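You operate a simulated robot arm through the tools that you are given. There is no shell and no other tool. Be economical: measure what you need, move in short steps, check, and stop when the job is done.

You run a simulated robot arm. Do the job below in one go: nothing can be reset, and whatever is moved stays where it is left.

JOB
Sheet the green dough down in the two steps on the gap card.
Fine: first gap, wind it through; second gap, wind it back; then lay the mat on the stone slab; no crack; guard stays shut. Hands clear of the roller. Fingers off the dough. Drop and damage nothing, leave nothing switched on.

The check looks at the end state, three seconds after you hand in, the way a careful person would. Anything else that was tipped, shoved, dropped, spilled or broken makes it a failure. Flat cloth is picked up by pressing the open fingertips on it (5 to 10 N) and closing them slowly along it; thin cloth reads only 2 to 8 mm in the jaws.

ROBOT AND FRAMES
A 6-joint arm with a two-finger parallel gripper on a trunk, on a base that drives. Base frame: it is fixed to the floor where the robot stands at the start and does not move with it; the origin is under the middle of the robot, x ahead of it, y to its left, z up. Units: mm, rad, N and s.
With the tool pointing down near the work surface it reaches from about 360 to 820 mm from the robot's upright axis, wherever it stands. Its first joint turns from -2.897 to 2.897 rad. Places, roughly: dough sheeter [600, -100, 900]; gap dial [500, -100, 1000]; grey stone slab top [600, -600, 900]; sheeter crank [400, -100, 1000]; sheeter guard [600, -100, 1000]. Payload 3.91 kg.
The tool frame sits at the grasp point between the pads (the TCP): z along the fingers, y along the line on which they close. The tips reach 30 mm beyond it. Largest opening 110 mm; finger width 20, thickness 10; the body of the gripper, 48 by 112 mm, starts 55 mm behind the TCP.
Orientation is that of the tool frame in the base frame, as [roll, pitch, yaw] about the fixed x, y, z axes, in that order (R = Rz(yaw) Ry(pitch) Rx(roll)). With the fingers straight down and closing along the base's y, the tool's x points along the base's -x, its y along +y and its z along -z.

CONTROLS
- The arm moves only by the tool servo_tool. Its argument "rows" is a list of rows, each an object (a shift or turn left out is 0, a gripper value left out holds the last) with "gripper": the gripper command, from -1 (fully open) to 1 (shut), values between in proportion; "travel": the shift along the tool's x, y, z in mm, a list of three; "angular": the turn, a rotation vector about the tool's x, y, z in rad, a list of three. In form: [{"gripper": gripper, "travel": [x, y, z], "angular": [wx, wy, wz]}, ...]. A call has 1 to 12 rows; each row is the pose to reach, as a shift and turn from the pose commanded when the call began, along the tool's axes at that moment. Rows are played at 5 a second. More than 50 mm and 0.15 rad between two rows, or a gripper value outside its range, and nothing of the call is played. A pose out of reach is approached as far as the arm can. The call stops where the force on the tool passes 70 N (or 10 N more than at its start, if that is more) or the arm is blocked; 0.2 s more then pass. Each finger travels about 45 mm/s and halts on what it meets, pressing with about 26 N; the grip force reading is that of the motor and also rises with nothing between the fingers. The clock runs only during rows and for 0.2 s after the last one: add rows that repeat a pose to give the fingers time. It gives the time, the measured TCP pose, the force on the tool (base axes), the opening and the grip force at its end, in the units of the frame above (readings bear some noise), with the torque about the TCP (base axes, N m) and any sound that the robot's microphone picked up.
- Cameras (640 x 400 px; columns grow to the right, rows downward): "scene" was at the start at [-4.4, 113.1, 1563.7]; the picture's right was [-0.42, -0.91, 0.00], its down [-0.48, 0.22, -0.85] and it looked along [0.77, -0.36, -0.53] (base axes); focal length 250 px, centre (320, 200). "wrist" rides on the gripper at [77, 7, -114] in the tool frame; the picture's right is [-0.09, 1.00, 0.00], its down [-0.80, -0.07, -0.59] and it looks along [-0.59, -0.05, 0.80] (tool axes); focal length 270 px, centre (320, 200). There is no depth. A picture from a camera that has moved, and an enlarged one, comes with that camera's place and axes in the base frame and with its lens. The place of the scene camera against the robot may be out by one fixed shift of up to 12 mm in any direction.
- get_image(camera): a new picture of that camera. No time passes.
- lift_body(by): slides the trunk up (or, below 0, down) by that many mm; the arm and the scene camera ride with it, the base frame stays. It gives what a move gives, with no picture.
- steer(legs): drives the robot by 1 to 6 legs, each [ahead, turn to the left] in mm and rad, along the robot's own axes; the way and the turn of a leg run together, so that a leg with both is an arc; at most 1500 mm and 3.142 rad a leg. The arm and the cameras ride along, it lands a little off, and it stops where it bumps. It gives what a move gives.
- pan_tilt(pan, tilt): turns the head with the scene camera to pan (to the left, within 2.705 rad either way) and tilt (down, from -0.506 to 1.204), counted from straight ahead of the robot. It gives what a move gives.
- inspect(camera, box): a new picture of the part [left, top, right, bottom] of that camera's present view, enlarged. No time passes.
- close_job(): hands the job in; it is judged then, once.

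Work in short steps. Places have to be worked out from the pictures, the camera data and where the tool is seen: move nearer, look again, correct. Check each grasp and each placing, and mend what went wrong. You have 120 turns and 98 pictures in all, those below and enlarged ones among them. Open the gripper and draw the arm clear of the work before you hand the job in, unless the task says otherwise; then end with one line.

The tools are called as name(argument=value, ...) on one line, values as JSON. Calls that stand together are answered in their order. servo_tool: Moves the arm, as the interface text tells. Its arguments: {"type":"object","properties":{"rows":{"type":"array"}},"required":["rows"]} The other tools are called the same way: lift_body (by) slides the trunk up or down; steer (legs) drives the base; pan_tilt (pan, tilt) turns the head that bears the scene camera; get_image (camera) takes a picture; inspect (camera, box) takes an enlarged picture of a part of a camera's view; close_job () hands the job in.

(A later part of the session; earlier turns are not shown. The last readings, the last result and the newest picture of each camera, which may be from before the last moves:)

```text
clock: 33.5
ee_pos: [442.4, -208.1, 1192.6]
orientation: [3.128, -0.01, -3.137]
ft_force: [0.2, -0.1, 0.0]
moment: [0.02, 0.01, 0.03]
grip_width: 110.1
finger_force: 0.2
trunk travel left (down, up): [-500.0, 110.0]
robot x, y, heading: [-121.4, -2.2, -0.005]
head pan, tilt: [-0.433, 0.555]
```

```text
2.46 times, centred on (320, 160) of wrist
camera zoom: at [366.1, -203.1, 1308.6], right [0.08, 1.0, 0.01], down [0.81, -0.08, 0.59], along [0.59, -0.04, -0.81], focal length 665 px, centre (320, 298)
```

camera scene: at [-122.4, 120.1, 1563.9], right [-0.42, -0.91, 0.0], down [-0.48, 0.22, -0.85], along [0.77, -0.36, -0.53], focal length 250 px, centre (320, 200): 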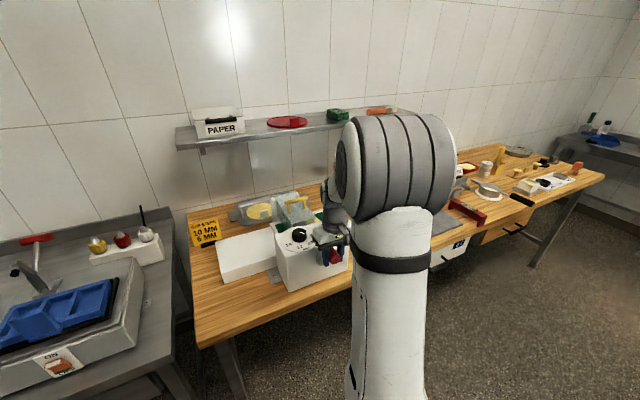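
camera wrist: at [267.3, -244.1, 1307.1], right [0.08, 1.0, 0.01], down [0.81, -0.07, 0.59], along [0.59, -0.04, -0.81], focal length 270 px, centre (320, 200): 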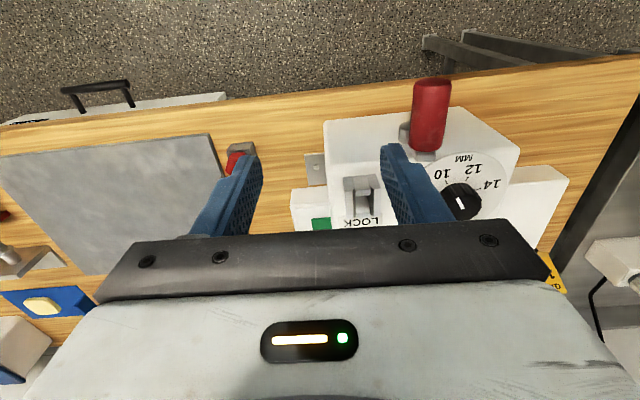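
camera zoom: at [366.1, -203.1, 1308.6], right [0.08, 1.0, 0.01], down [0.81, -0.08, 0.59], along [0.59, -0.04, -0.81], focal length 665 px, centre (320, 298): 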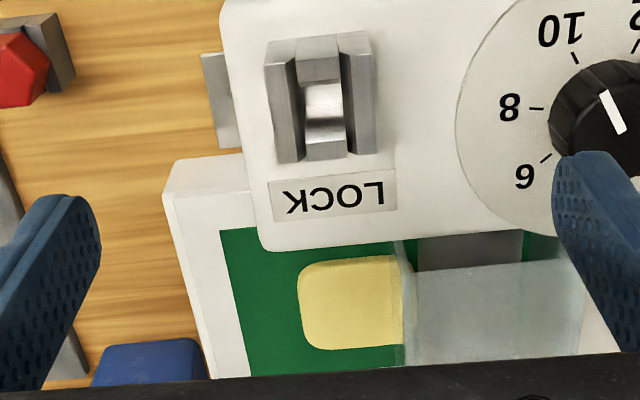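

The dough has emerged intact and the tray is at the out-feed end. Now the dial to 6: I return above the knob, level, and rotate as before.

servo_tool(rows=[{"travel": [-10, 31, 10], "angular": [0.0136, -0.01, 0], "gripper": -0.27}, {"travel": [-20, 62, 30], "angular": [0.0136, -0.01, 0]}, {"travel": [-30, 93, 50], "angular": [0.0136, -0.01, 0]}, {"travel": [-39, 122.5, 75], "angular": [0.0136, -0.01, 0]}, {"travel": [-39, 122.5, 75], "angular": [0.0136, -0.01, 0]}])

servo_tool(rows=[{"angular": [0, 0, 0.15]}, {"angular": [0, 0, 0.3]}, {"angular": [0, 0, 0.45]}, {"angular": [0, 0, 0.6]}, {"angular": [0, 0, 0.75]}, {"angular": [0, 0, 0.89]}, {"angular": [0, 0, 0.89]}])

get_image(camera="wrist")

```text
clock: 34.7
ee_pos: [478.7, -86.3, 1118.3]
orientation: [-3.141, 0.003, -3.138]
ft_force: [1.0, -0.4, 1.2]
moment: [0.01, -0.01, 0.0]
grip_width: 69.9
finger_force: 0.0
trunk travel left (down, up): [-500.0, 110.0]
robot x, y, heading: [-117.7, 2.4, -0.001]
head pan, tilt: [-0.433, 0.555]
```

```text
clock: 36.3
ee_pos: [478.9, -87.4, 1118.6]
orientation: [-3.141, 0.001, 2.255]
ft_force: [0.0, 0.2, 0.2]
moment: [0.02, -0.02, 0.0]
grip_width: 70.1
finger_force: 0.1
trunk travel left (down, up): [-500.0, 110.0]
robot x, y, heading: [-120.4, 1.5, -0.003]
head pan, tilt: [-0.433, 0.555]
```

```text
58 pictures are left
camera wrist: at [435.4, -21.9, 1232.2], right [0.83, 0.56, 0.0], down [0.45, -0.67, 0.6], along [0.33, -0.49, -0.8], focal length 270 px, centre (320, 200)
```

wrist: 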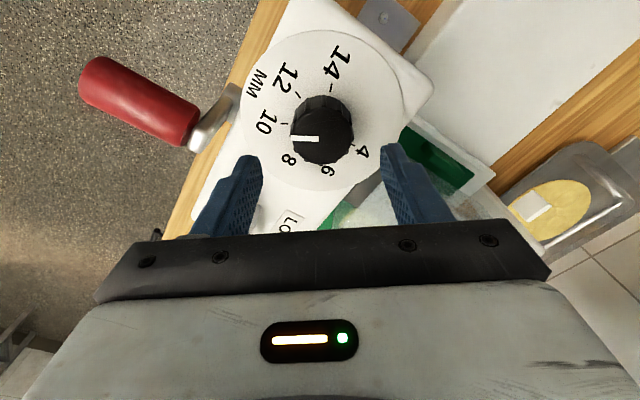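

Aligned; shift ~3 mm, descend to z 1061 and grip.

servo_tool(rows=[{"travel": [0, 2.5, 25]}, {"travel": [0, 2.5, 50]}, {"travel": [0, 2.5, 57]}, {"travel": [0, 2.5, 57], "gripper": 0.3}, {"travel": [0, 2.5, 57], "gripper": 0.3}, {"travel": [0, 2.5, 57], "gripper": 0.3}])

```text
clock: 37.7
ee_pos: [480.7, -84.1, 1060.7]
orientation: [3.141, 0.001, 2.257]
ft_force: [-6.0, -3.6, -3.1]
moment: [-0.27, 0.09, -0.01]
grip_width: 46.9
finger_force: 45.3
trunk travel left (down, up): [-500.0, 110.0]
robot x, y, heading: [-120.5, -0.5, -0.003]
head pan, tilt: [-0.433, 0.555]
```

Gripped at 46.9 mm with small forces. Turning 1.74 rad counter-clockwise from 10 to 6 in two parts.

servo_tool(rows=[{"angular": [0, 0, -0.14]}, {"angular": [0, 0, -0.28]}, {"angular": [0, 0, -0.42]}, {"angular": [0, 0, -0.56]}, {"angular": [0, 0, -0.7]}, {"angular": [0, 0, -0.84]}, {"angular": [0, 0, -0.98]}, {"angular": [0, 0, -1.12]}, {"angular": [0, 0, -1.26]}, {"angular": [0, 0, -1.4]}, {"angular": [0, 0, -1.5]}, {"angular": [0, 0, -1.5]}])

servo_tool(rows=[{"angular": [0, 0, -0.12]}, {"angular": [0, 0, -0.24]}, {"angular": [0, 0, -0.24]}])

inspect(camera="wrist", box=[210, 20, 430, 240])

```text
clock: 40.3
ee_pos: [480.8, -87.2, 1062.0]
orientation: [3.14, 0.002, -2.526]
ft_force: [-11.0, -14.6, -11.0]
moment: [-0.63, 0.6, -0.01]
grip_width: 46.5
finger_force: 44.9
trunk travel left (down, up): [-500.0, 110.0]
robot x, y, heading: [-120.5, -3.5, -0.0]
head pan, tilt: [-0.433, 0.555]
```

```text
clock: 41.1
ee_pos: [480.3, -86.7, 1061.0]
orientation: [3.141, 0.003, -2.286]
ft_force: [-10.9, -14.8, -11.4]
moment: [-0.09, -0.09, 0.02]
grip_width: 46.6
finger_force: 45.4
trunk travel left (down, up): [-500.0, 110.0]
robot x, y, heading: [-119.4, -2.3, -0.001]
head pan, tilt: [-0.433, 0.555]
```

```text
1.82 times, centred on (320, 130) of wrist
camera zoom: at [424.9, -140.2, 1175.4], right [-0.69, 0.72, 0.0], down [0.58, 0.56, 0.6], along [0.43, 0.41, -0.8], focal length 491 px, centre (320, 327)
```

zoom: 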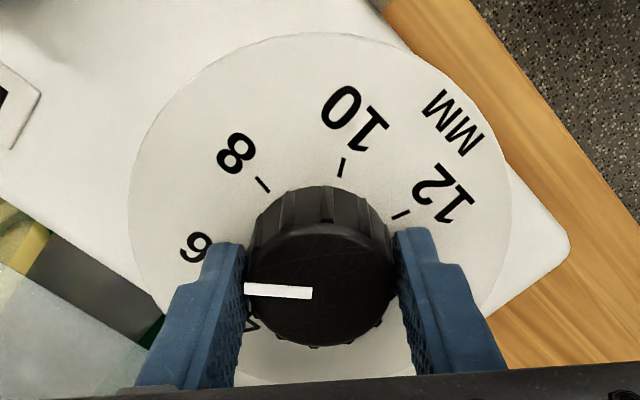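

Looks near 6. Release and take the vertical view again.

servo_tool(rows=[{"gripper": -0.1}, {"gripper": -0.27}, {"gripper": -0.27}, {"travel": [-5, 0, -35]}, {"travel": [-20, -2, -70], "angular": [0, 0.15, 0]}, {"travel": [-35, -5, -70], "angular": [0, 0.3, 0]}, {"travel": [-50, -8, -70], "angular": [0, 0.45, 0]}, {"travel": [-66, -10, -70], "angular": [0, 0.6, 0]}, {"travel": [-66, -10, -70], "angular": [0, 0.6, 0]}])

inspect(camera="wrist", box=[230, 40, 400, 160])

```text
clock: 43.1
ee_pos: [532.3, -40.9, 1132.4]
orientation: [-3.141, -0.6, -2.288]
ft_force: [-0.3, -0.1, -0.2]
moment: [-0.03, 0.0, 0.03]
grip_width: 69.9
finger_force: 0.0
trunk travel left (down, up): [-500.0, 110.0]
robot x, y, heading: [-116.3, -0.2, -0.005]
head pan, tilt: [-0.433, 0.555]
```

```text
3.33 times, centred on (315, 100) of wrist
camera zoom: at [527.4, -35.2, 1269.4], right [-0.7, 0.71, -0.05], down [0.71, 0.71, 0.04], along [0.06, -0.01, -1.0], focal length 901 px, centre (337, 533)
```

zoom: 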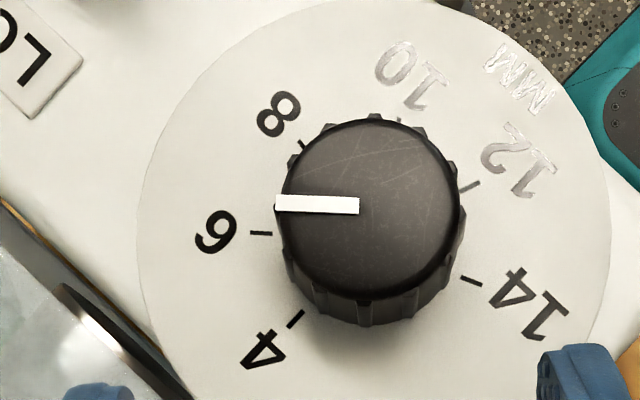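

Pointer is on 6. Now back to the crank handle: level, un-rotate and hover above it.

servo_tool(rows=[{"travel": [31, 15, 22], "angular": [0, -0.15, 0]}, {"travel": [63, 30, 44], "angular": [0, -0.3, 0]}, {"travel": [94, 44, 66], "angular": [0, -0.45, 0]}, {"travel": [126, 59, 88], "angular": [0, -0.6, 0]}, {"travel": [157, 74, 110], "angular": [0, -0.6, 0]}, {"travel": [157, 74, 110], "angular": [0, -0.6, 0]}])

servo_tool(rows=[{"angular": [0, 0, 0.15]}, {"angular": [0, 0, 0.3]}, {"angular": [0, 0, 0.45]}, {"angular": [0, 0, 0.6]}, {"angular": [0, 0, 0.75]}, {"angular": [0, 0, 0.853]}, {"angular": [0, 0, 0.853]}])

get_image(camera="wrist")

```text
clock: 44.5
ee_pos: [347.0, -138.4, 1128.0]
orientation: [-3.14, 0.004, -2.288]
ft_force: [1.5, -0.1, -1.1]
moment: [0.01, 0.01, 0.05]
grip_width: 69.8
finger_force: 0.1
trunk travel left (down, up): [-500.0, 110.0]
robot x, y, heading: [-122.1, -4.3, 0.002]
head pan, tilt: [-0.433, 0.555]
```

```text
clock: 46.1
ee_pos: [349.8, -138.0, 1128.8]
orientation: [-3.141, 0.001, 3.141]
ft_force: [1.1, 1.1, 0.3]
moment: [0.02, 0.0, -0.02]
grip_width: 69.7
finger_force: 0.1
trunk travel left (down, up): [-500.0, 110.0]
robot x, y, heading: [-118.2, 1.7, -0.006]
head pan, tilt: [-0.433, 0.555]
```

```text
55 pictures are left
camera wrist: at [272.3, -130.1, 1243.1], right [0.09, 1.0, 0.0], down [0.8, -0.07, 0.6], along [0.59, -0.05, -0.8], focal length 270 px, centre (320, 200)
```

wrist: 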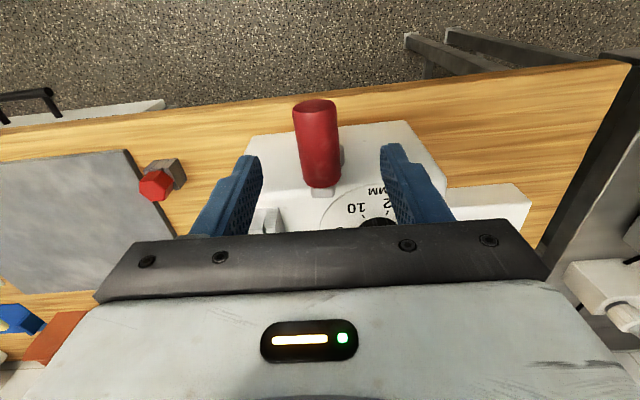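

Handle now at y≈-139. Descend, grip, and then wind counter-clockwise.

servo_tool(rows=[{"travel": [0, 0, 40]}, {"travel": [0, 0, 82]}, {"travel": [0, 0, 82]}, {"travel": [0, 0, 82], "gripper": 0.6}, {"travel": [0, 0, 82], "gripper": 0.6}, {"travel": [0, 0, 82], "gripper": 0.6}])

servo_tool(rows=[{"travel": [0, 14, 0.8]}, {"travel": [0, 25.1, 3.8]}, {"travel": [0, 35.5, 8.6]}, {"travel": [0, 44.9, 15.2]}, {"travel": [0, 53.1, 23.4]}, {"travel": [0, 59.7, 32.8]}, {"travel": [0, 64.5, 43.2]}, {"travel": [0, 67.5, 54.3]}, {"travel": [0, 68.5, 65.8]}, {"travel": [0, 68.5, 65.8]}])

inspect(camera="scene", box=[180, 180, 380, 310])

```text
clock: 47.5
ee_pos: [350.6, -138.2, 1045.8]
orientation: [-3.141, 0.002, -3.14]
ft_force: [-0.5, 0.4, -2.0]
moment: [0.03, -0.42, 0.43]
grip_width: 33.7
finger_force: 35.3
trunk travel left (down, up): [-500.0, 110.0]
robot x, y, heading: [-118.9, -1.5, 0.001]
head pan, tilt: [-0.433, 0.555]
```

```text
clock: 49.7
ee_pos: [348.3, -69.6, 980.5]
orientation: [3.142, 0.003, -3.14]
ft_force: [-17.6, -5.1, -1.1]
moment: [-0.06, 0.9, 0.86]
grip_width: 33.5
finger_force: 44.8
trunk travel left (down, up): [-500.0, 110.0]
robot x, y, heading: [-117.8, -0.9, -0.004]
head pan, tilt: [-0.433, 0.555]
```

```text
3.08 times, centred on (280, 245) of scene
camera zoom: at [-125.1, 112.5, 1563.7], right [-0.42, -0.91, 0.0], down [-0.48, 0.22, -0.85], along [0.77, -0.36, -0.53], focal length 770 px, centre (443, 62)
```

zoom: 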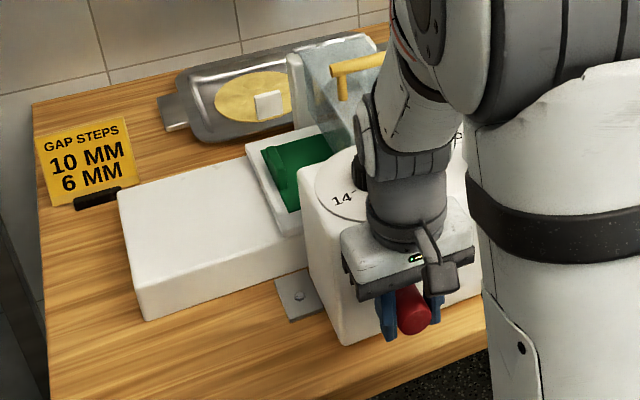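

Winding back smoothly. Continue round the bottom.

servo_tool(rows=[{"travel": [0, -1, 11.5]}, {"travel": [0, -4, 22.6]}, {"travel": [0, -8.8, 33]}, {"travel": [0, -15.4, 42.4]}, {"travel": [0, -23.6, 50.6]}, {"travel": [0, -33, 57.2]}, {"travel": [0, -43.4, 62]}, {"travel": [0, -54.5, 65]}, {"travel": [0, -66, 66]}, {"travel": [0, -77.5, 65]}, {"travel": [0, -77.5, 65]}])

inspect(camera="scene", box=[180, 180, 380, 310])

```text
clock: 52.1
ee_pos: [349.3, -145.8, 918.0]
orientation: [-3.141, 0.006, -3.139]
ft_force: [-10.5, 4.3, 25.4]
moment: [0.04, 0.59, 0.79]
grip_width: 33.5
finger_force: 44.8
trunk travel left (down, up): [-500.0, 110.0]
robot x, y, heading: [-119.6, -0.4, -0.002]
head pan, tilt: [-0.433, 0.555]
```

```text
3.08 times, centred on (280, 245) of scene
camera zoom: at [-126.4, 114.3, 1563.8], right [-0.42, -0.91, 0.0], down [-0.48, 0.22, -0.85], along [0.77, -0.36, -0.52], focal length 770 px, centre (443, 62)
```

zoom: 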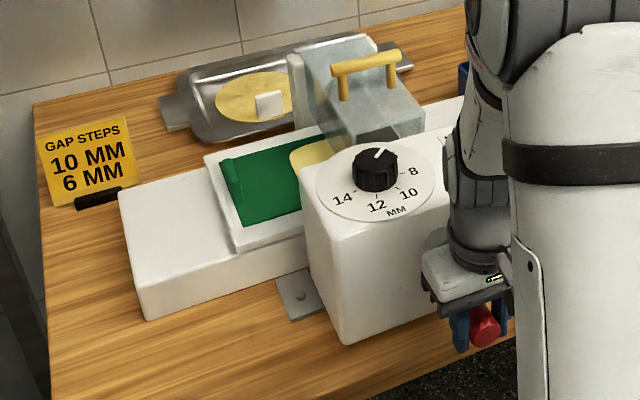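

Continue up the far side to -290°.

servo_tool(rows=[{"travel": [0, -10.7, -4.9]}, {"travel": [0, -21, -9.7]}, {"travel": [0, -30.3, -16.2]}, {"travel": [0, -38.3, -24.2]}, {"travel": [0, -44.8, -33.5]}, {"travel": [0, -49.6, -43.8]}, {"travel": [0, -52.5, -54.7]}, {"travel": [0, -53.5, -66]}, {"travel": [0, -52.5, -77.3]}, {"travel": [0, -49.6, -88.2]}, {"travel": [0, -49.6, -88.2]}])

inspect(camera="scene", box=[180, 180, 380, 310])

```text
clock: 54.5
ee_pos: [351.3, -194.5, 1005.1]
orientation: [3.141, 0.0, -3.14]
ft_force: [3.5, 2.6, -1.7]
moment: [0.04, -0.89, 0.92]
grip_width: 33.8
finger_force: 45.0
trunk travel left (down, up): [-500.0, 110.0]
robot x, y, heading: [-117.4, -4.1, 0.001]
head pan, tilt: [-0.433, 0.555]
```

```text
3.08 times, centred on (280, 245) of scene
camera zoom: at [-122.4, 113.4, 1563.7], right [-0.42, -0.91, 0.0], down [-0.48, 0.22, -0.85], along [0.77, -0.36, -0.53], focal length 770 px, centre (443, 62)
```

zoom: 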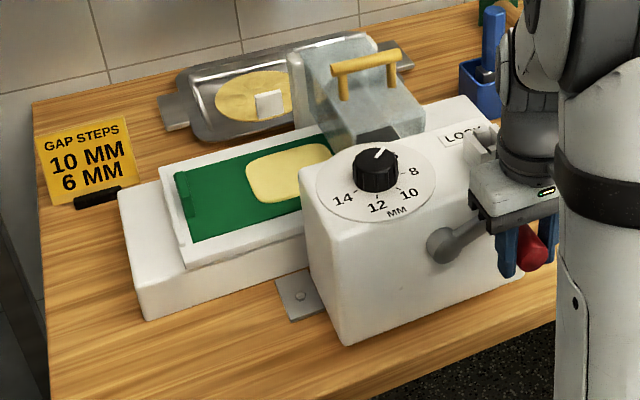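

The sheet is emerging large and whole. Finish the turn to the top.

servo_tool(rows=[{"travel": [0, 4.4, -10.1]}, {"travel": [0, 10.9, -19.4]}, {"travel": [0, 19, -27.5]}, {"travel": [0, 28.3, -34]}, {"travel": [0, 38.7, -38.8]}, {"travel": [0, 49.7, -41.8]}, {"travel": [0, 57, -42.5]}, {"travel": [0, 63, -42.8]}, {"travel": [0, 63, -42.8]}])

inspect(camera="scene", box=[180, 180, 380, 310])

```text
clock: 56.5
ee_pos: [349.1, -135.2, 1046.4]
orientation: [3.141, -0.001, 3.142]
ft_force: [-10.5, -7.1, -4.6]
moment: [-0.1, 0.99, 1.04]
grip_width: 33.9
finger_force: 44.7
trunk travel left (down, up): [-500.0, 110.0]
robot x, y, heading: [-118.3, -2.0, -0.001]
head pan, tilt: [-0.433, 0.555]
```

```text
3.08 times, centred on (280, 245) of scene
camera zoom: at [-123.8, 112.1, 1563.7], right [-0.42, -0.91, 0.0], down [-0.48, 0.22, -0.85], along [0.77, -0.36, -0.53], focal length 770 px, centre (443, 62)
```

zoom: 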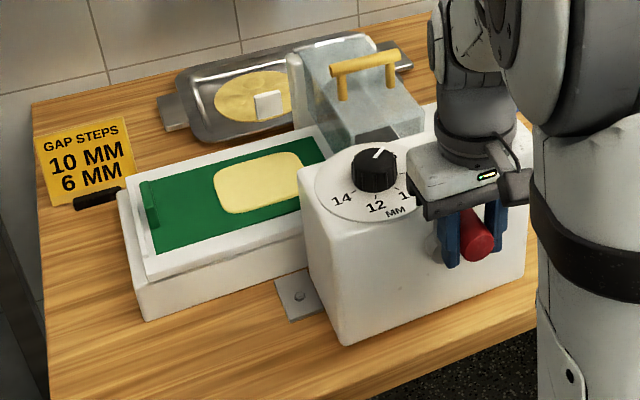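

Dough is back, whole. Release the handle, and move over the in-feed tray to study the mat and its tab.

servo_tool(rows=[{"gripper": 0}, {"gripper": -0.27}, {"gripper": -0.27}, {"travel": [0, 0, -45]}, {"travel": [0, 0, -90]}, {"travel": [-10, 40, -115]}, {"travel": [-25, 85, -130], "gripper": -1}, {"travel": [-45, 130, -135]}, {"travel": [-65, 170, -140]}, {"travel": [-75, 195, -140]}, {"travel": [-75, 195, -140]}])

get_image(camera="wrist")

inspect(camera="wrist", box=[200, 80, 440, 240])

```text
clock: 58.9
ee_pos: [424.6, 62.5, 1187.2]
orientation: [3.141, 0.001, -3.141]
ft_force: [0.9, -1.4, 0.1]
moment: [-0.02, -0.01, 0.03]
grip_width: 110.0
finger_force: 0.1
trunk travel left (down, up): [-500.0, 110.0]
robot x, y, heading: [-116.3, -0.1, 0.003]
head pan, tilt: [-0.433, 0.555]
```

```text
50 pictures are left
camera wrist: at [348.9, 69.9, 1301.0], right [0.09, 1.0, 0.0], down [0.8, -0.07, 0.6], along [0.59, -0.05, -0.8], focal length 270 px, centre (320, 200)
```

wrist: 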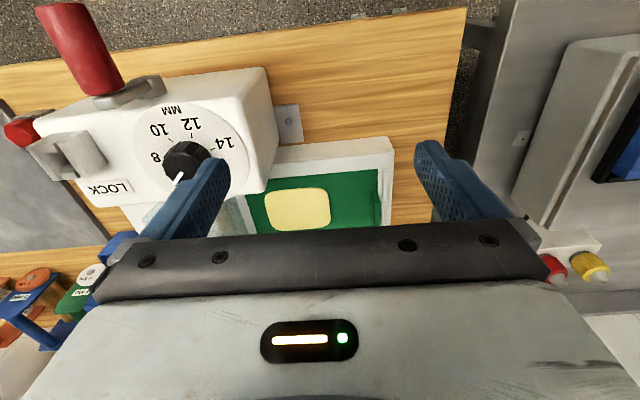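

```text
2.50 times, centred on (320, 160) of wrist
camera zoom: at [348.9, 69.9, 1301.0], right [0.09, 1.0, 0.0], down [0.8, -0.07, 0.6], along [0.59, -0.05, -0.8], focal length 676 px, centre (320, 300)
```

zoom: 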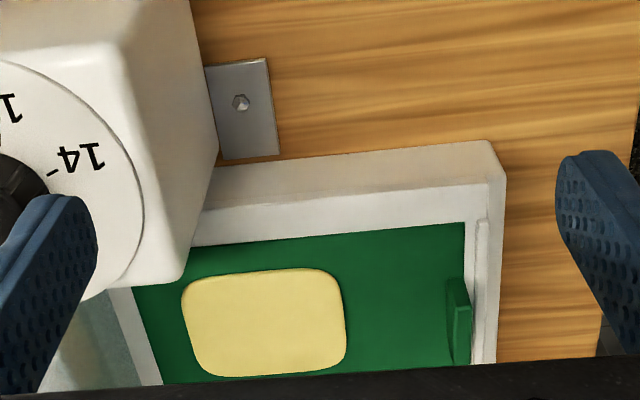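

The mat has an upright tab at its +y end, long along x — grippable with the jaws closing along y. I move closer for its exact place and height.

servo_tool(rows=[{"travel": [-40, 25, 20]}, {"travel": [-80, 50, 40]}, {"travel": [-80, 50, 60]}, {"travel": [-80, 50, 60]}])

get_image(camera="wrist")

inspect(camera="wrist", box=[230, 120, 410, 240])

inspect(camera="scene", box=[190, 210, 290, 290])

```text
refused: row 1 steps farther than a row can; nothing moved
```

```text
48 pictures are left
camera wrist: at [348.9, 69.9, 1301.0], right [0.09, 1.0, 0.0], down [0.8, -0.07, 0.6], along [0.59, -0.05, -0.8], focal length 270 px, centre (320, 200)
```

wrist: 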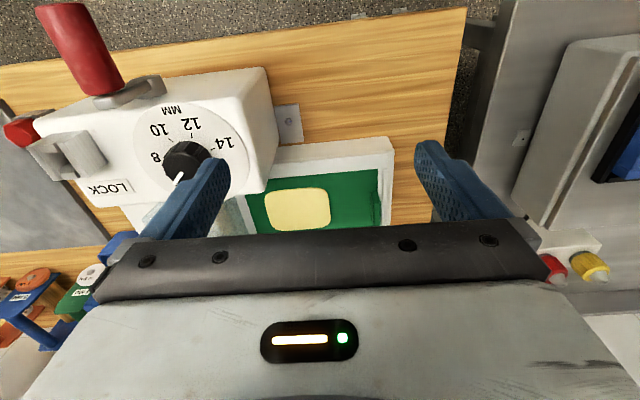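

```text
3.33 times, centred on (320, 180) of wrist
camera zoom: at [348.9, 69.9, 1301.0], right [0.09, 1.0, 0.0], down [0.8, -0.07, 0.6], along [0.59, -0.05, -0.8], focal length 901 px, centre (320, 267)
```

zoom: 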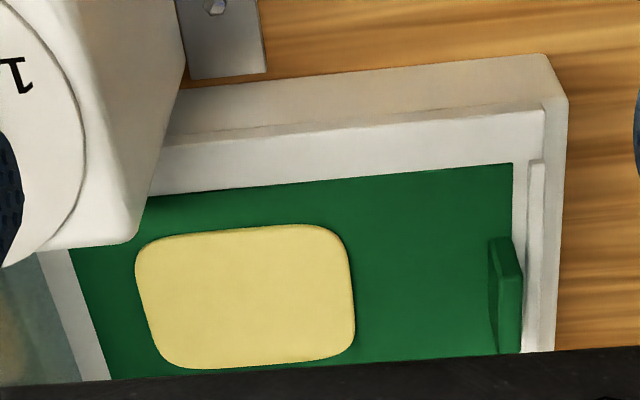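

```text
5.00 times, centred on (240, 250) of scene
camera zoom: at [-122.9, 113.2, 1563.7], right [-0.42, -0.91, 0.0], down [-0.48, 0.22, -0.85], along [0.77, -0.36, -0.53], focal length 1252 px, centre (720, -50)
```

zoom: 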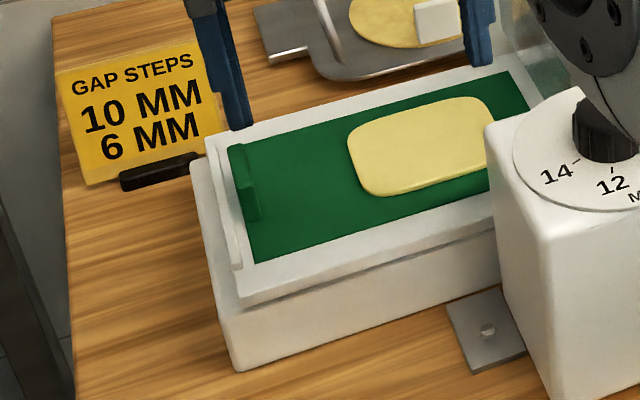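

Step was too large; retry with shorter steps.

servo_tool(rows=[{"travel": [-30, 20, 10]}, {"travel": [-60, 40, 30]}, {"travel": [-80, 55, 60]}, {"travel": [-80, 55, 60]}])

inspect(camera="wrist", box=[210, 100, 430, 240])

```text
clock: 59.9
ee_pos: [505.3, 118.5, 1125.2]
orientation: [3.141, 0.002, -3.14]
ft_force: [-0.3, -0.5, -0.7]
moment: [-0.03, 0.02, 0.02]
grip_width: 110.2
finger_force: 0.0
trunk travel left (down, up): [-500.0, 110.0]
robot x, y, heading: [-119.0, -4.5, 0.001]
head pan, tilt: [-0.433, 0.555]
```

```text
2.86 times, centred on (320, 170) of wrist
camera zoom: at [428.0, 126.3, 1240.6], right [0.09, 1.0, 0.0], down [0.8, -0.07, 0.6], along [0.59, -0.05, -0.8], focal length 772 px, centre (320, 286)
```

zoom: 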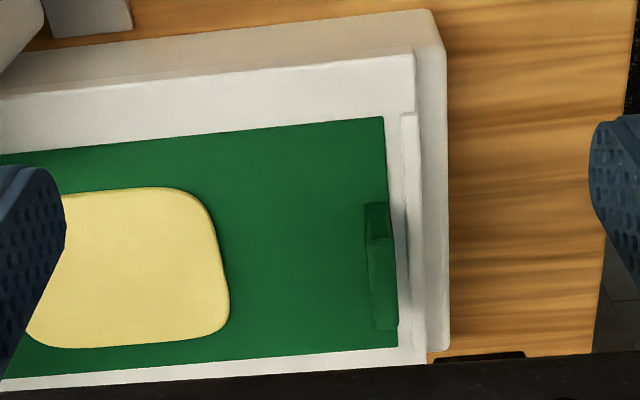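

Tab located: x 603–653, y≈131–141, top z≈973; mat surface z≈945; dough edge at y≈64. I go above the tab with a 50 mm opening and check.

servo_tool(rows=[{"travel": [-40, 6, 10], "gripper": 0.09}, {"travel": [-80, 12, 35]}, {"travel": [-110, 17, 65]}, {"travel": [-123, 17.5, 85]}, {"travel": [-123, 17.5, 85]}])

get_image(camera="wrist")

inspect(camera="scene", box=[190, 190, 300, 290])

```text
clock: 61.1
ee_pos: [629.0, 134.2, 1044.3]
orientation: [-3.14, 0.0, -3.138]
ft_force: [0.4, 0.3, 0.3]
moment: [-0.01, 0.02, 0.01]
grip_width: 49.9
finger_force: 0.1
trunk travel left (down, up): [-500.0, 110.0]
robot x, y, heading: [-114.8, -3.1, -0.002]
head pan, tilt: [-0.433, 0.555]
```

```text
44 pictures are left
camera wrist: at [551.7, 141.7, 1157.9], right [0.09, 1.0, 0.0], down [0.8, -0.07, 0.6], along [0.59, -0.05, -0.8], focal length 270 px, centre (320, 200)
```

wrist: 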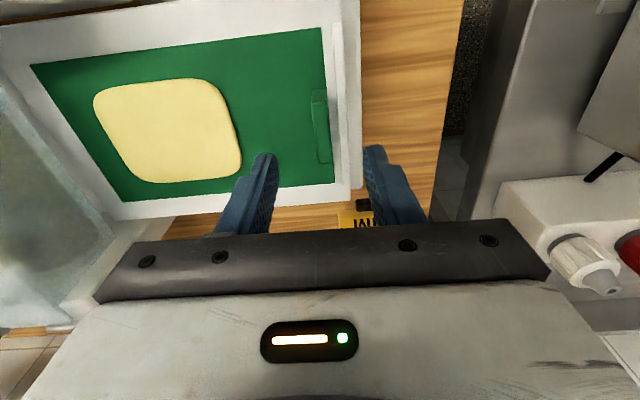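

```text
4.00 times, centred on (245, 240) of scene
camera zoom: at [-122.8, 113.2, 1563.7], right [-0.42, -0.91, 0.0], down [-0.48, 0.22, -0.85], along [0.77, -0.36, -0.53], focal length 1002 px, centre (620, 40)
```

zoom: 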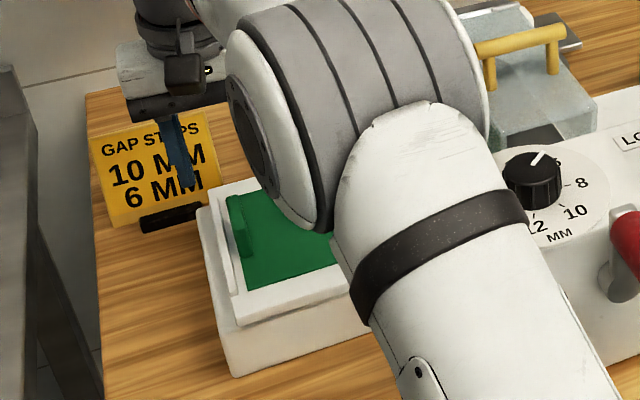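

Alignment is good (tab centre y≈136). Descend so the tips overlap the tab by ~17 mm, then close gently.

servo_tool(rows=[{"travel": [0, 1, 30]}, {"travel": [0, 1, 50]}, {"travel": [0, 1, 57]}, {"travel": [0, 1, 57]}])

get_image(camera="wrist")

```text
clock: 62.1
ee_pos: [628.4, 135.1, 985.1]
orientation: [-3.141, 0.002, -3.14]
ft_force: [0.1, 0.6, -0.2]
moment: [0.01, 0.0, -0.03]
grip_width: 50.0
finger_force: 0.1
trunk travel left (down, up): [-500.0, 110.0]
robot x, y, heading: [-119.5, -0.5, -0.004]
head pan, tilt: [-0.433, 0.555]
```

```text
42 pictures are left
camera wrist: at [551.3, 142.1, 1098.9], right [0.09, 1.0, 0.0], down [0.8, -0.07, 0.6], along [0.59, -0.05, -0.8], focal length 270 px, centre (320, 200)
```

wrist: 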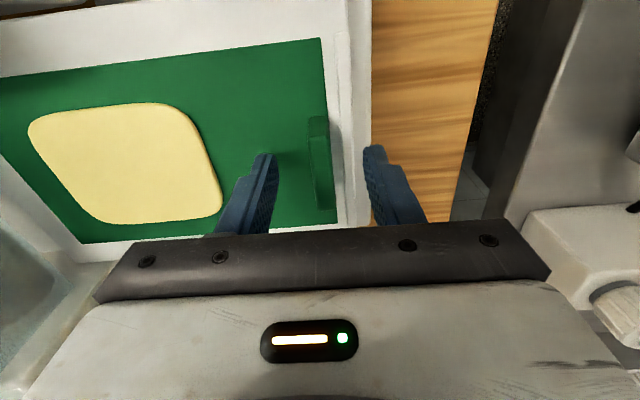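

No contact on the way down; tab is between the fingers. Closing.

servo_tool(rows=[{"travel": [0, 0, 0], "gripper": 0.5}, {"gripper": 0.7}, {"gripper": 0.9}, {"gripper": 1}, {"gripper": 1}])

inspect(camera="wrist", box=[210, 60, 430, 240])

```text
clock: 63.3
ee_pos: [628.0, 133.6, 984.8]
orientation: [-3.14, 0.002, -3.14]
ft_force: [0.3, 0.2, 1.0]
moment: [0.02, -0.02, 0.15]
grip_width: 11.7
finger_force: 26.5
trunk travel left (down, up): [-500.0, 110.0]
robot x, y, heading: [-117.6, 1.1, 0.001]
head pan, tilt: [-0.433, 0.555]
```

```text
2.22 times, centred on (320, 150) of wrist
camera zoom: at [551.4, 142.0, 1099.1], right [0.09, 1.0, 0.0], down [0.8, -0.07, 0.6], along [0.59, -0.05, -0.8], focal length 601 px, centre (320, 311)
```

zoom: 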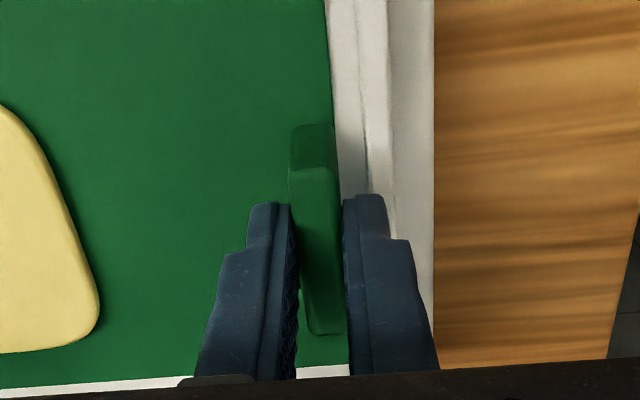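

Tab gripped (11.7 mm). Lift slowly 30 mm and see how the mat behaves.

servo_tool(rows=[{"travel": [0, 0, -5]}, {"travel": [0, 0, -10]}, {"travel": [0, 0, -18]}, {"travel": [0, 0, -26]}, {"travel": [0, 0, -26]}])

get_image(camera="wrist")

inspect(camera="scene", box=[190, 190, 320, 290])

```text
clock: 64.5
ee_pos: [629.1, 135.7, 1012.7]
orientation: [3.141, 0.001, -3.14]
ft_force: [-0.3, -0.2, -1.2]
moment: [0.17, 0.0, -0.01]
grip_width: 11.4
finger_force: 26.0
trunk travel left (down, up): [-500.0, 110.0]
robot x, y, heading: [-119.0, 2.6, -0.003]
head pan, tilt: [-0.433, 0.555]
```

```text
40 pictures are left
camera wrist: at [551.8, 143.4, 1125.5], right [0.09, 1.0, 0.0], down [0.8, -0.07, 0.6], along [0.59, -0.05, -0.8], focal length 270 px, centre (320, 200)
```

wrist: 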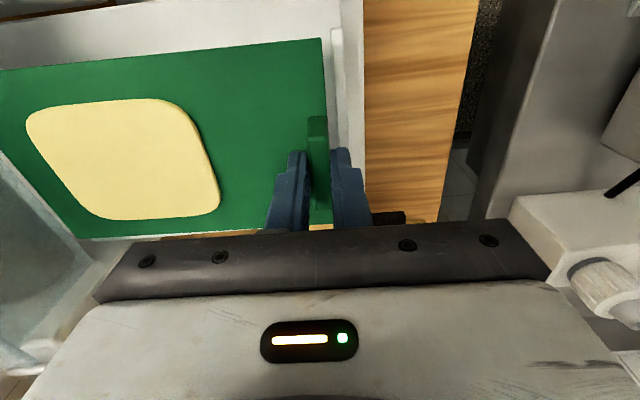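

```text
4.00 times, centred on (255, 240) of scene
camera zoom: at [-122.3, 113.2, 1563.7], right [-0.42, -0.91, 0.0], down [-0.48, 0.22, -0.85], along [0.77, -0.36, -0.53], focal length 1002 px, centre (580, 40)
```

zoom: 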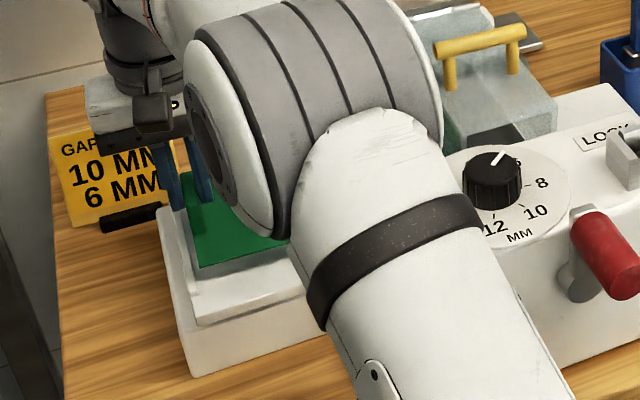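

The mat lifts flat and light, with no sag. I raise it to about z 1185, drifting slightly away from the guard.

servo_tool(rows=[{"travel": [0, 5, -15]}, {"travel": [0, 10, -35]}, {"travel": [0, 12, -55]}, {"travel": [0, 12, -75]}, {"travel": [0, 12, -95]}, {"travel": [0, 12, -115]}, {"travel": [0, 12, -135]}, {"travel": [0, 12, -155]}, {"travel": [0, 12, -170]}, {"travel": [0, 12, -175]}, {"travel": [0, 12, -175]}])

get_image(camera="wrist")

get_image(camera="scene")

```text
clock: 66.9
ee_pos: [628.5, 148.8, 1185.1]
orientation: [3.141, 0.001, -3.14]
ft_force: [0.3, -0.4, -1.6]
moment: [0.17, 0.01, 0.02]
grip_width: 11.4
finger_force: 26.3
trunk travel left (down, up): [-500.0, 110.0]
robot x, y, heading: [-117.4, -1.9, -0.002]
head pan, tilt: [-0.433, 0.555]
```

```text
38 pictures are left
camera wrist: at [550.8, 155.1, 1301.0], right [0.09, 1.0, 0.0], down [0.8, -0.07, 0.6], along [0.59, -0.05, -0.8], focal length 270 px, centre (320, 200)
```

wrist: 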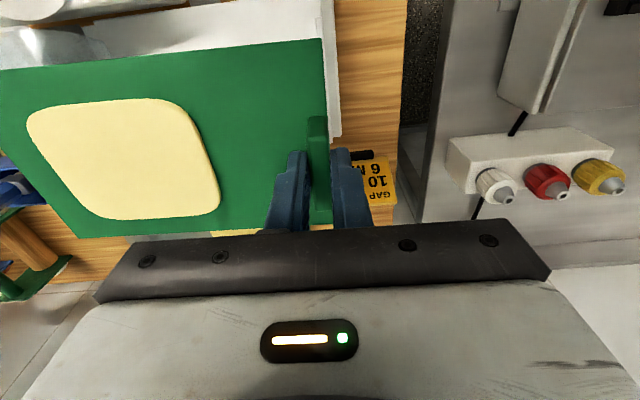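

```text
37 pictures are left
camera scene: at [-122.3, 113.3, 1563.7], right [-0.42, -0.91, 0.0], down [-0.48, 0.22, -0.85], along [0.77, -0.36, -0.53], focal length 250 px, centre (320, 200)
```

scene: 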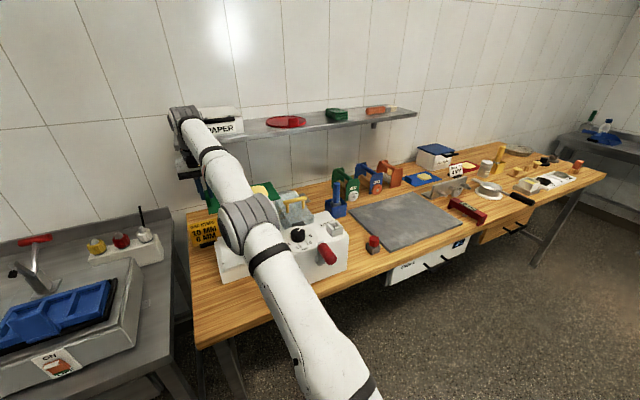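

The mat and dough ride level. I swing across toward the slab at this height, in moderate steps.

servo_tool(rows=[{"travel": [8, -20, 0]}, {"travel": [18, -50, 0]}, {"travel": [29, -88, 0]}, {"travel": [41, -126, 0]}, {"travel": [53, -164, 0]}, {"travel": [65, -202, 0]}, {"travel": [77, -240, 0]}, {"travel": [88, -278, 0]}, {"travel": [99, -310, 0]}, {"travel": [104, -332, 0]}, {"travel": [104, -332, 0]}])

servo_tool(rows=[{"travel": [8, -20, 0]}, {"travel": [18, -50, 0]}, {"travel": [29, -88, 0]}, {"travel": [41, -126, 0]}, {"travel": [53, -164, 0]}, {"travel": [65, -202, 0]}, {"travel": [77, -240, 0]}, {"travel": [88, -278, 0]}, {"travel": [99, -310, 0]}, {"travel": [104, -332, 0]}, {"travel": [104, -332, 0]}])

get_image(camera="wrist")

get_image(camera="scene")

```text
clock: 69.3
ee_pos: [525.7, -184.0, 1185.6]
orientation: [3.141, 0.001, -3.142]
ft_force: [0.3, -0.3, -1.5]
moment: [0.17, 0.04, 0.02]
grip_width: 11.6
finger_force: 25.9
trunk travel left (down, up): [-500.0, 110.0]
robot x, y, heading: [-118.7, -1.9, 0.002]
head pan, tilt: [-0.433, 0.555]
```

```text
clock: 71.7
ee_pos: [419.8, -515.7, 1185.9]
orientation: [-3.141, 0.003, -3.139]
ft_force: [-0.3, -0.9, -1.0]
moment: [0.17, 0.04, -0.01]
grip_width: 11.6
finger_force: 26.0
trunk travel left (down, up): [-500.0, 110.0]
robot x, y, heading: [-123.4, -0.7, 0.004]
head pan, tilt: [-0.433, 0.555]
```

```text
36 pictures are left
camera wrist: at [342.8, -508.2, 1301.4], right [0.09, 1.0, 0.0], down [0.8, -0.07, 0.6], along [0.59, -0.05, -0.8], focal length 270 px, centre (320, 200)
```

wrist: 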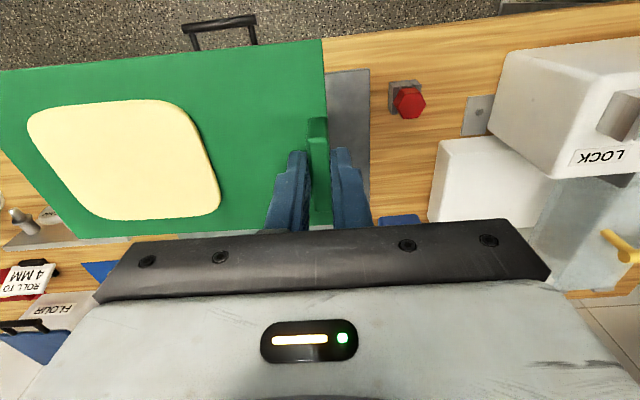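

```text
35 pictures are left
camera scene: at [-122.7, 113.0, 1563.7], right [-0.42, -0.91, 0.0], down [-0.48, 0.22, -0.85], along [0.77, -0.36, -0.53], focal length 250 px, centre (320, 200)
```

scene: 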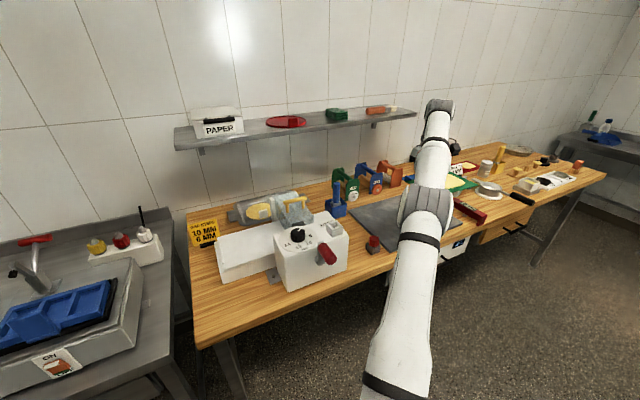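

Slab's right edge is at y≈-448 and near edge x≈420. Aim: mat centre (560,-600), so tab at about (560,-503). I drive ahead 115 mm (back to the starting stand) with the mat high.

steer(legs=[[115, 0]])

get_image(camera="wrist")

```text
clock: 72.9
ee_pos: [536.0, -514.9, 1186.5]
orientation: [-3.141, -0.002, -3.141]
ft_force: [0.1, 0.7, -2.0]
moment: [0.15, 0.0, 0.0]
grip_width: 11.7
finger_force: 25.5
trunk travel left (down, up): [-500.0, 110.0]
robot x, y, heading: [-5.1, -2.0, 0.0]
head pan, tilt: [-0.433, 0.555]
```

```text
34 pictures are left
camera wrist: at [459.1, -508.4, 1300.4], right [0.09, 1.0, 0.0], down [0.8, -0.07, 0.59], along [0.59, -0.05, -0.8], focal length 270 px, centre (320, 200)
```

wrist: 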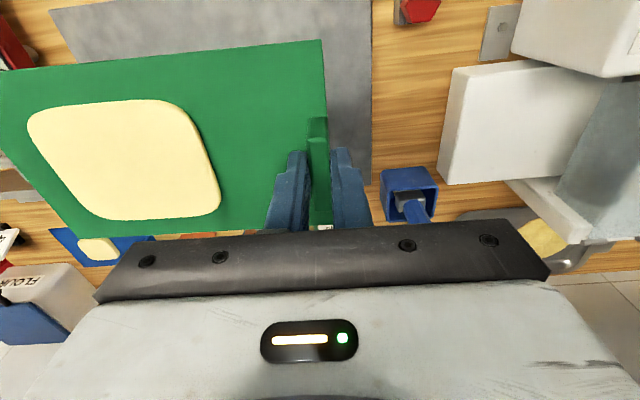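

Position over the slab is nearly right (slab ≈ x 420–729, y -444…-830). Shift 34 mm forward and lower to about 50 mm above the slab.

servo_tool(rows=[{"travel": [-17, 2, 10]}, {"travel": [-34, 2, 30]}, {"travel": [-34, 2, 55]}, {"travel": [-34, 2, 80]}, {"travel": [-34, 2, 105]}, {"travel": [-34, 2, 130]}, {"travel": [-34, 2, 155]}, {"travel": [-34, 2, 175]}, {"travel": [-34, 2, 190]}, {"travel": [-34, 2, 200]}, {"travel": [-34, 2, 200]}])

get_image(camera="wrist")

inspect(camera="scene", box=[300, 150, 560, 320])

```text
clock: 75.3
ee_pos: [569.5, -513.4, 985.9]
orientation: [-3.141, -0.001, -3.14]
ft_force: [0.1, 0.1, -2.3]
moment: [0.2, 0.03, 0.01]
grip_width: 11.5
finger_force: 26.3
out of reach, approached as far as the arm can: row 2
trunk travel left (down, up): [-500.0, 110.0]
robot x, y, heading: [-2.4, -3.2, -0.004]
head pan, tilt: [-0.433, 0.555]
```

```text
33 pictures are left
camera wrist: at [492.9, -506.0, 1101.1], right [0.09, 1.0, 0.0], down [0.8, -0.07, 0.6], along [0.59, -0.05, -0.8], focal length 270 px, centre (320, 200)
```

wrist: 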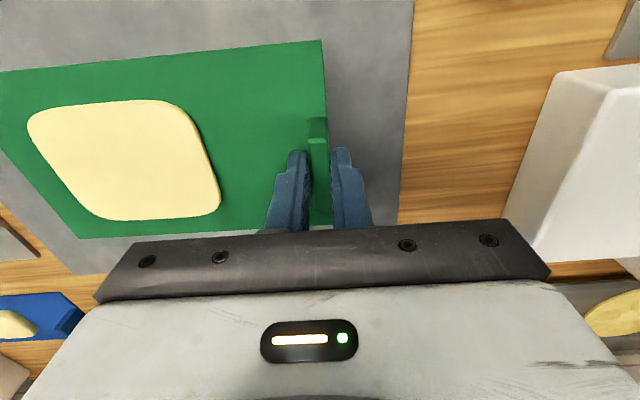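

```text
2.35 times, centred on (430, 235) of scene
camera zoom: at [-7.6, 112.8, 1563.7], right [-0.42, -0.91, 0.0], down [-0.48, 0.22, -0.85], along [0.77, -0.36, -0.53], focal length 589 px, centre (61, 118)
```

zoom: 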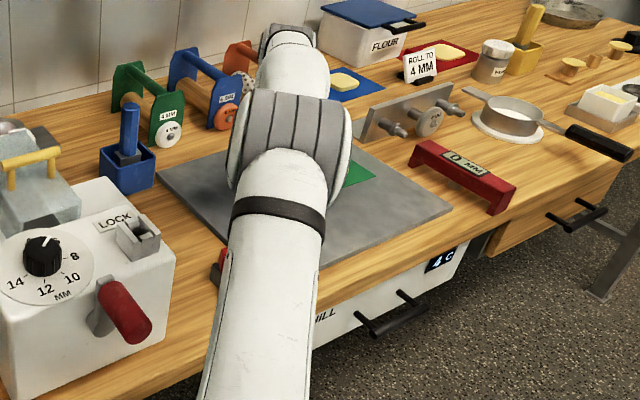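

Mat is well inside the slab outline. Lower in small steps until contact.

servo_tool(rows=[{"travel": [0, 0, 10]}, {"travel": [0, 0, 20]}, {"travel": [0, 0, 28]}, {"travel": [0, 0, 34]}, {"travel": [0, 0, 38]}, {"travel": [0, 0, 38]}])

get_image(camera="wrist")

```text
clock: 76.7
ee_pos: [568.9, -513.6, 948.5]
orientation: [3.141, 0.003, -3.14]
ft_force: [0.4, -0.4, -2.0]
moment: [0.22, 0.01, 0.0]
grip_width: 11.4
finger_force: 26.1
trunk travel left (down, up): [-500.0, 110.0]
robot x, y, heading: [-6.0, 2.2, 0.001]
head pan, tilt: [-0.433, 0.555]
```

```text
31 pictures are left
camera wrist: at [492.0, -506.5, 1063.7], right [0.09, 1.0, 0.0], down [0.8, -0.07, 0.6], along [0.59, -0.05, -0.8], focal length 270 px, centre (320, 200)
```

wrist: 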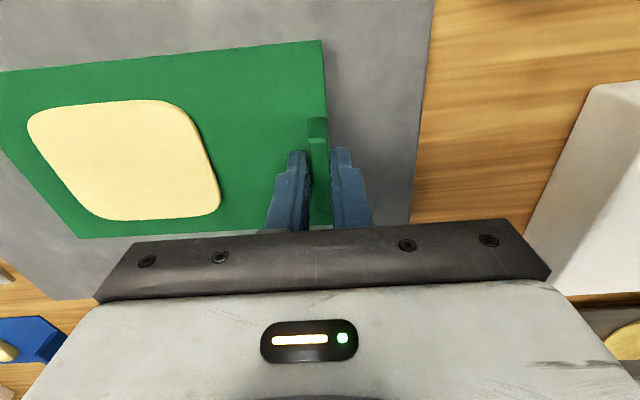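

Slab triangulates to z≈878, so about 25 mm still to go. Continue in small steps, 4 mm at a time near contact.

servo_tool(rows=[{"travel": [0, 0, 7]}, {"travel": [0, 0, 13]}, {"travel": [0, 0, 17]}, {"travel": [0, 0, 20]}, {"travel": [0, 0, 20]}])

```text
clock: 77.9
ee_pos: [569.2, -514.7, 928.2]
orientation: [3.141, -0.001, -3.14]
ft_force: [0.7, 0.2, -1.4]
moment: [0.18, 0.04, -0.01]
grip_width: 11.4
finger_force: 26.1
trunk travel left (down, up): [-500.0, 110.0]
robot x, y, heading: [-5.2, -4.3, 0.001]
head pan, tilt: [-0.433, 0.555]
```

No contact yet; continue in 2–3 mm steps.

servo_tool(rows=[{"travel": [0, 0, 2]}, {"travel": [0, 0, 4]}, {"travel": [0, 0, 6]}, {"travel": [0, 0, 6]}])

get_image(camera="wrist")

```text
clock: 78.9
ee_pos: [568.5, -513.3, 923.3]
orientation: [-3.141, 0.003, -3.14]
ft_force: [0.8, 0.1, 11.5]
moment: [0.04, 0.24, -0.05]
grip_width: 11.7
finger_force: 25.9
trunk travel left (down, up): [-500.0, 110.0]
robot x, y, heading: [-2.9, 0.3, -0.001]
head pan, tilt: [-0.433, 0.555]
```

```text
30 pictures are left
camera wrist: at [492.5, -505.6, 1038.6], right [0.09, 1.0, 0.0], down [0.8, -0.07, 0.6], along [0.59, -0.05, -0.8], focal length 270 px, centre (320, 200)
```

wrist: 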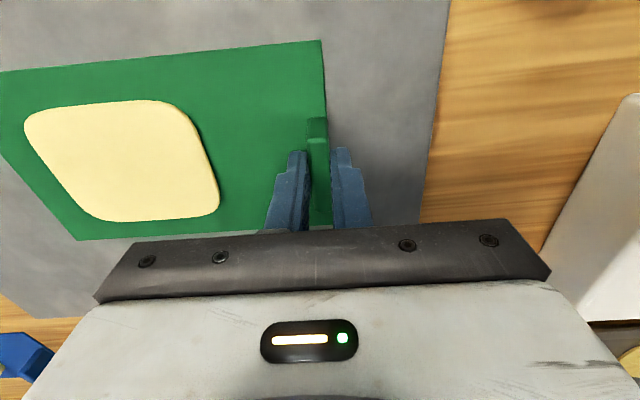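

Contact (11.5 N up). Ease up 1 mm, open gently and rise straight.

servo_tool(rows=[{"travel": [0, 0, -1]}, {"travel": [0, 0, -1], "gripper": 0.6}, {"travel": [0, 0, -1], "gripper": 0.35}, {"travel": [0, 0, -1], "gripper": 0.35}])

servo_tool(rows=[{"travel": [0, 0, -10]}, {"travel": [0, 0, -35]}, {"travel": [0, 0, -75]}, {"travel": [0, 0, -120]}, {"travel": [0, 0, -165]}, {"travel": [30, 0, -200]}, {"travel": [60, 0, -230]}, {"travel": [60, 0, -230], "gripper": -1}, {"travel": [60, 0, -230]}])

get_image(camera="wrist")

```text
clock: 79.9
ee_pos: [569.8, -513.1, 923.1]
orientation: [-3.14, 0.0, -3.139]
ft_force: [-0.7, -0.4, 0.0]
moment: [0.02, -0.01, 0.02]
grip_width: 35.8
finger_force: 0.1
trunk travel left (down, up): [-500.0, 110.0]
robot x, y, heading: [0.9, 3.4, 0.001]
head pan, tilt: [-0.433, 0.555]
```

```text
clock: 81.9
ee_pos: [509.1, -511.0, 1155.1]
orientation: [-3.142, 0.001, -3.139]
ft_force: [-0.2, 0.2, -0.1]
moment: [0.01, -0.02, 0.01]
grip_width: 88.6
finger_force: 0.0
trunk travel left (down, up): [-500.0, 110.0]
robot x, y, heading: [-6.6, -2.3, 0.001]
head pan, tilt: [-0.433, 0.555]
```

```text
29 pictures are left
camera wrist: at [432.1, -505.1, 1268.0], right [0.09, 1.0, 0.0], down [0.8, -0.07, 0.6], along [0.59, -0.05, -0.8], focal length 270 px, centre (320, 200)
```

wrist: 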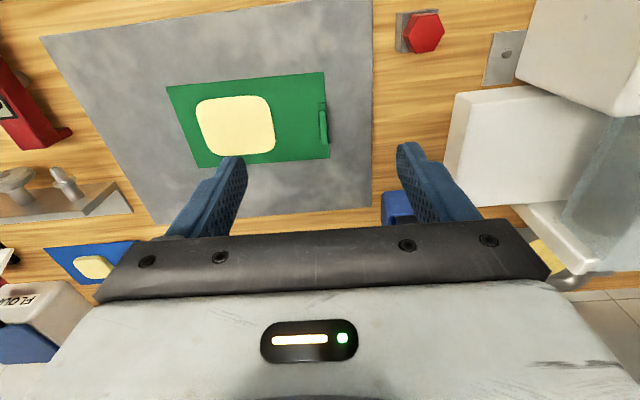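

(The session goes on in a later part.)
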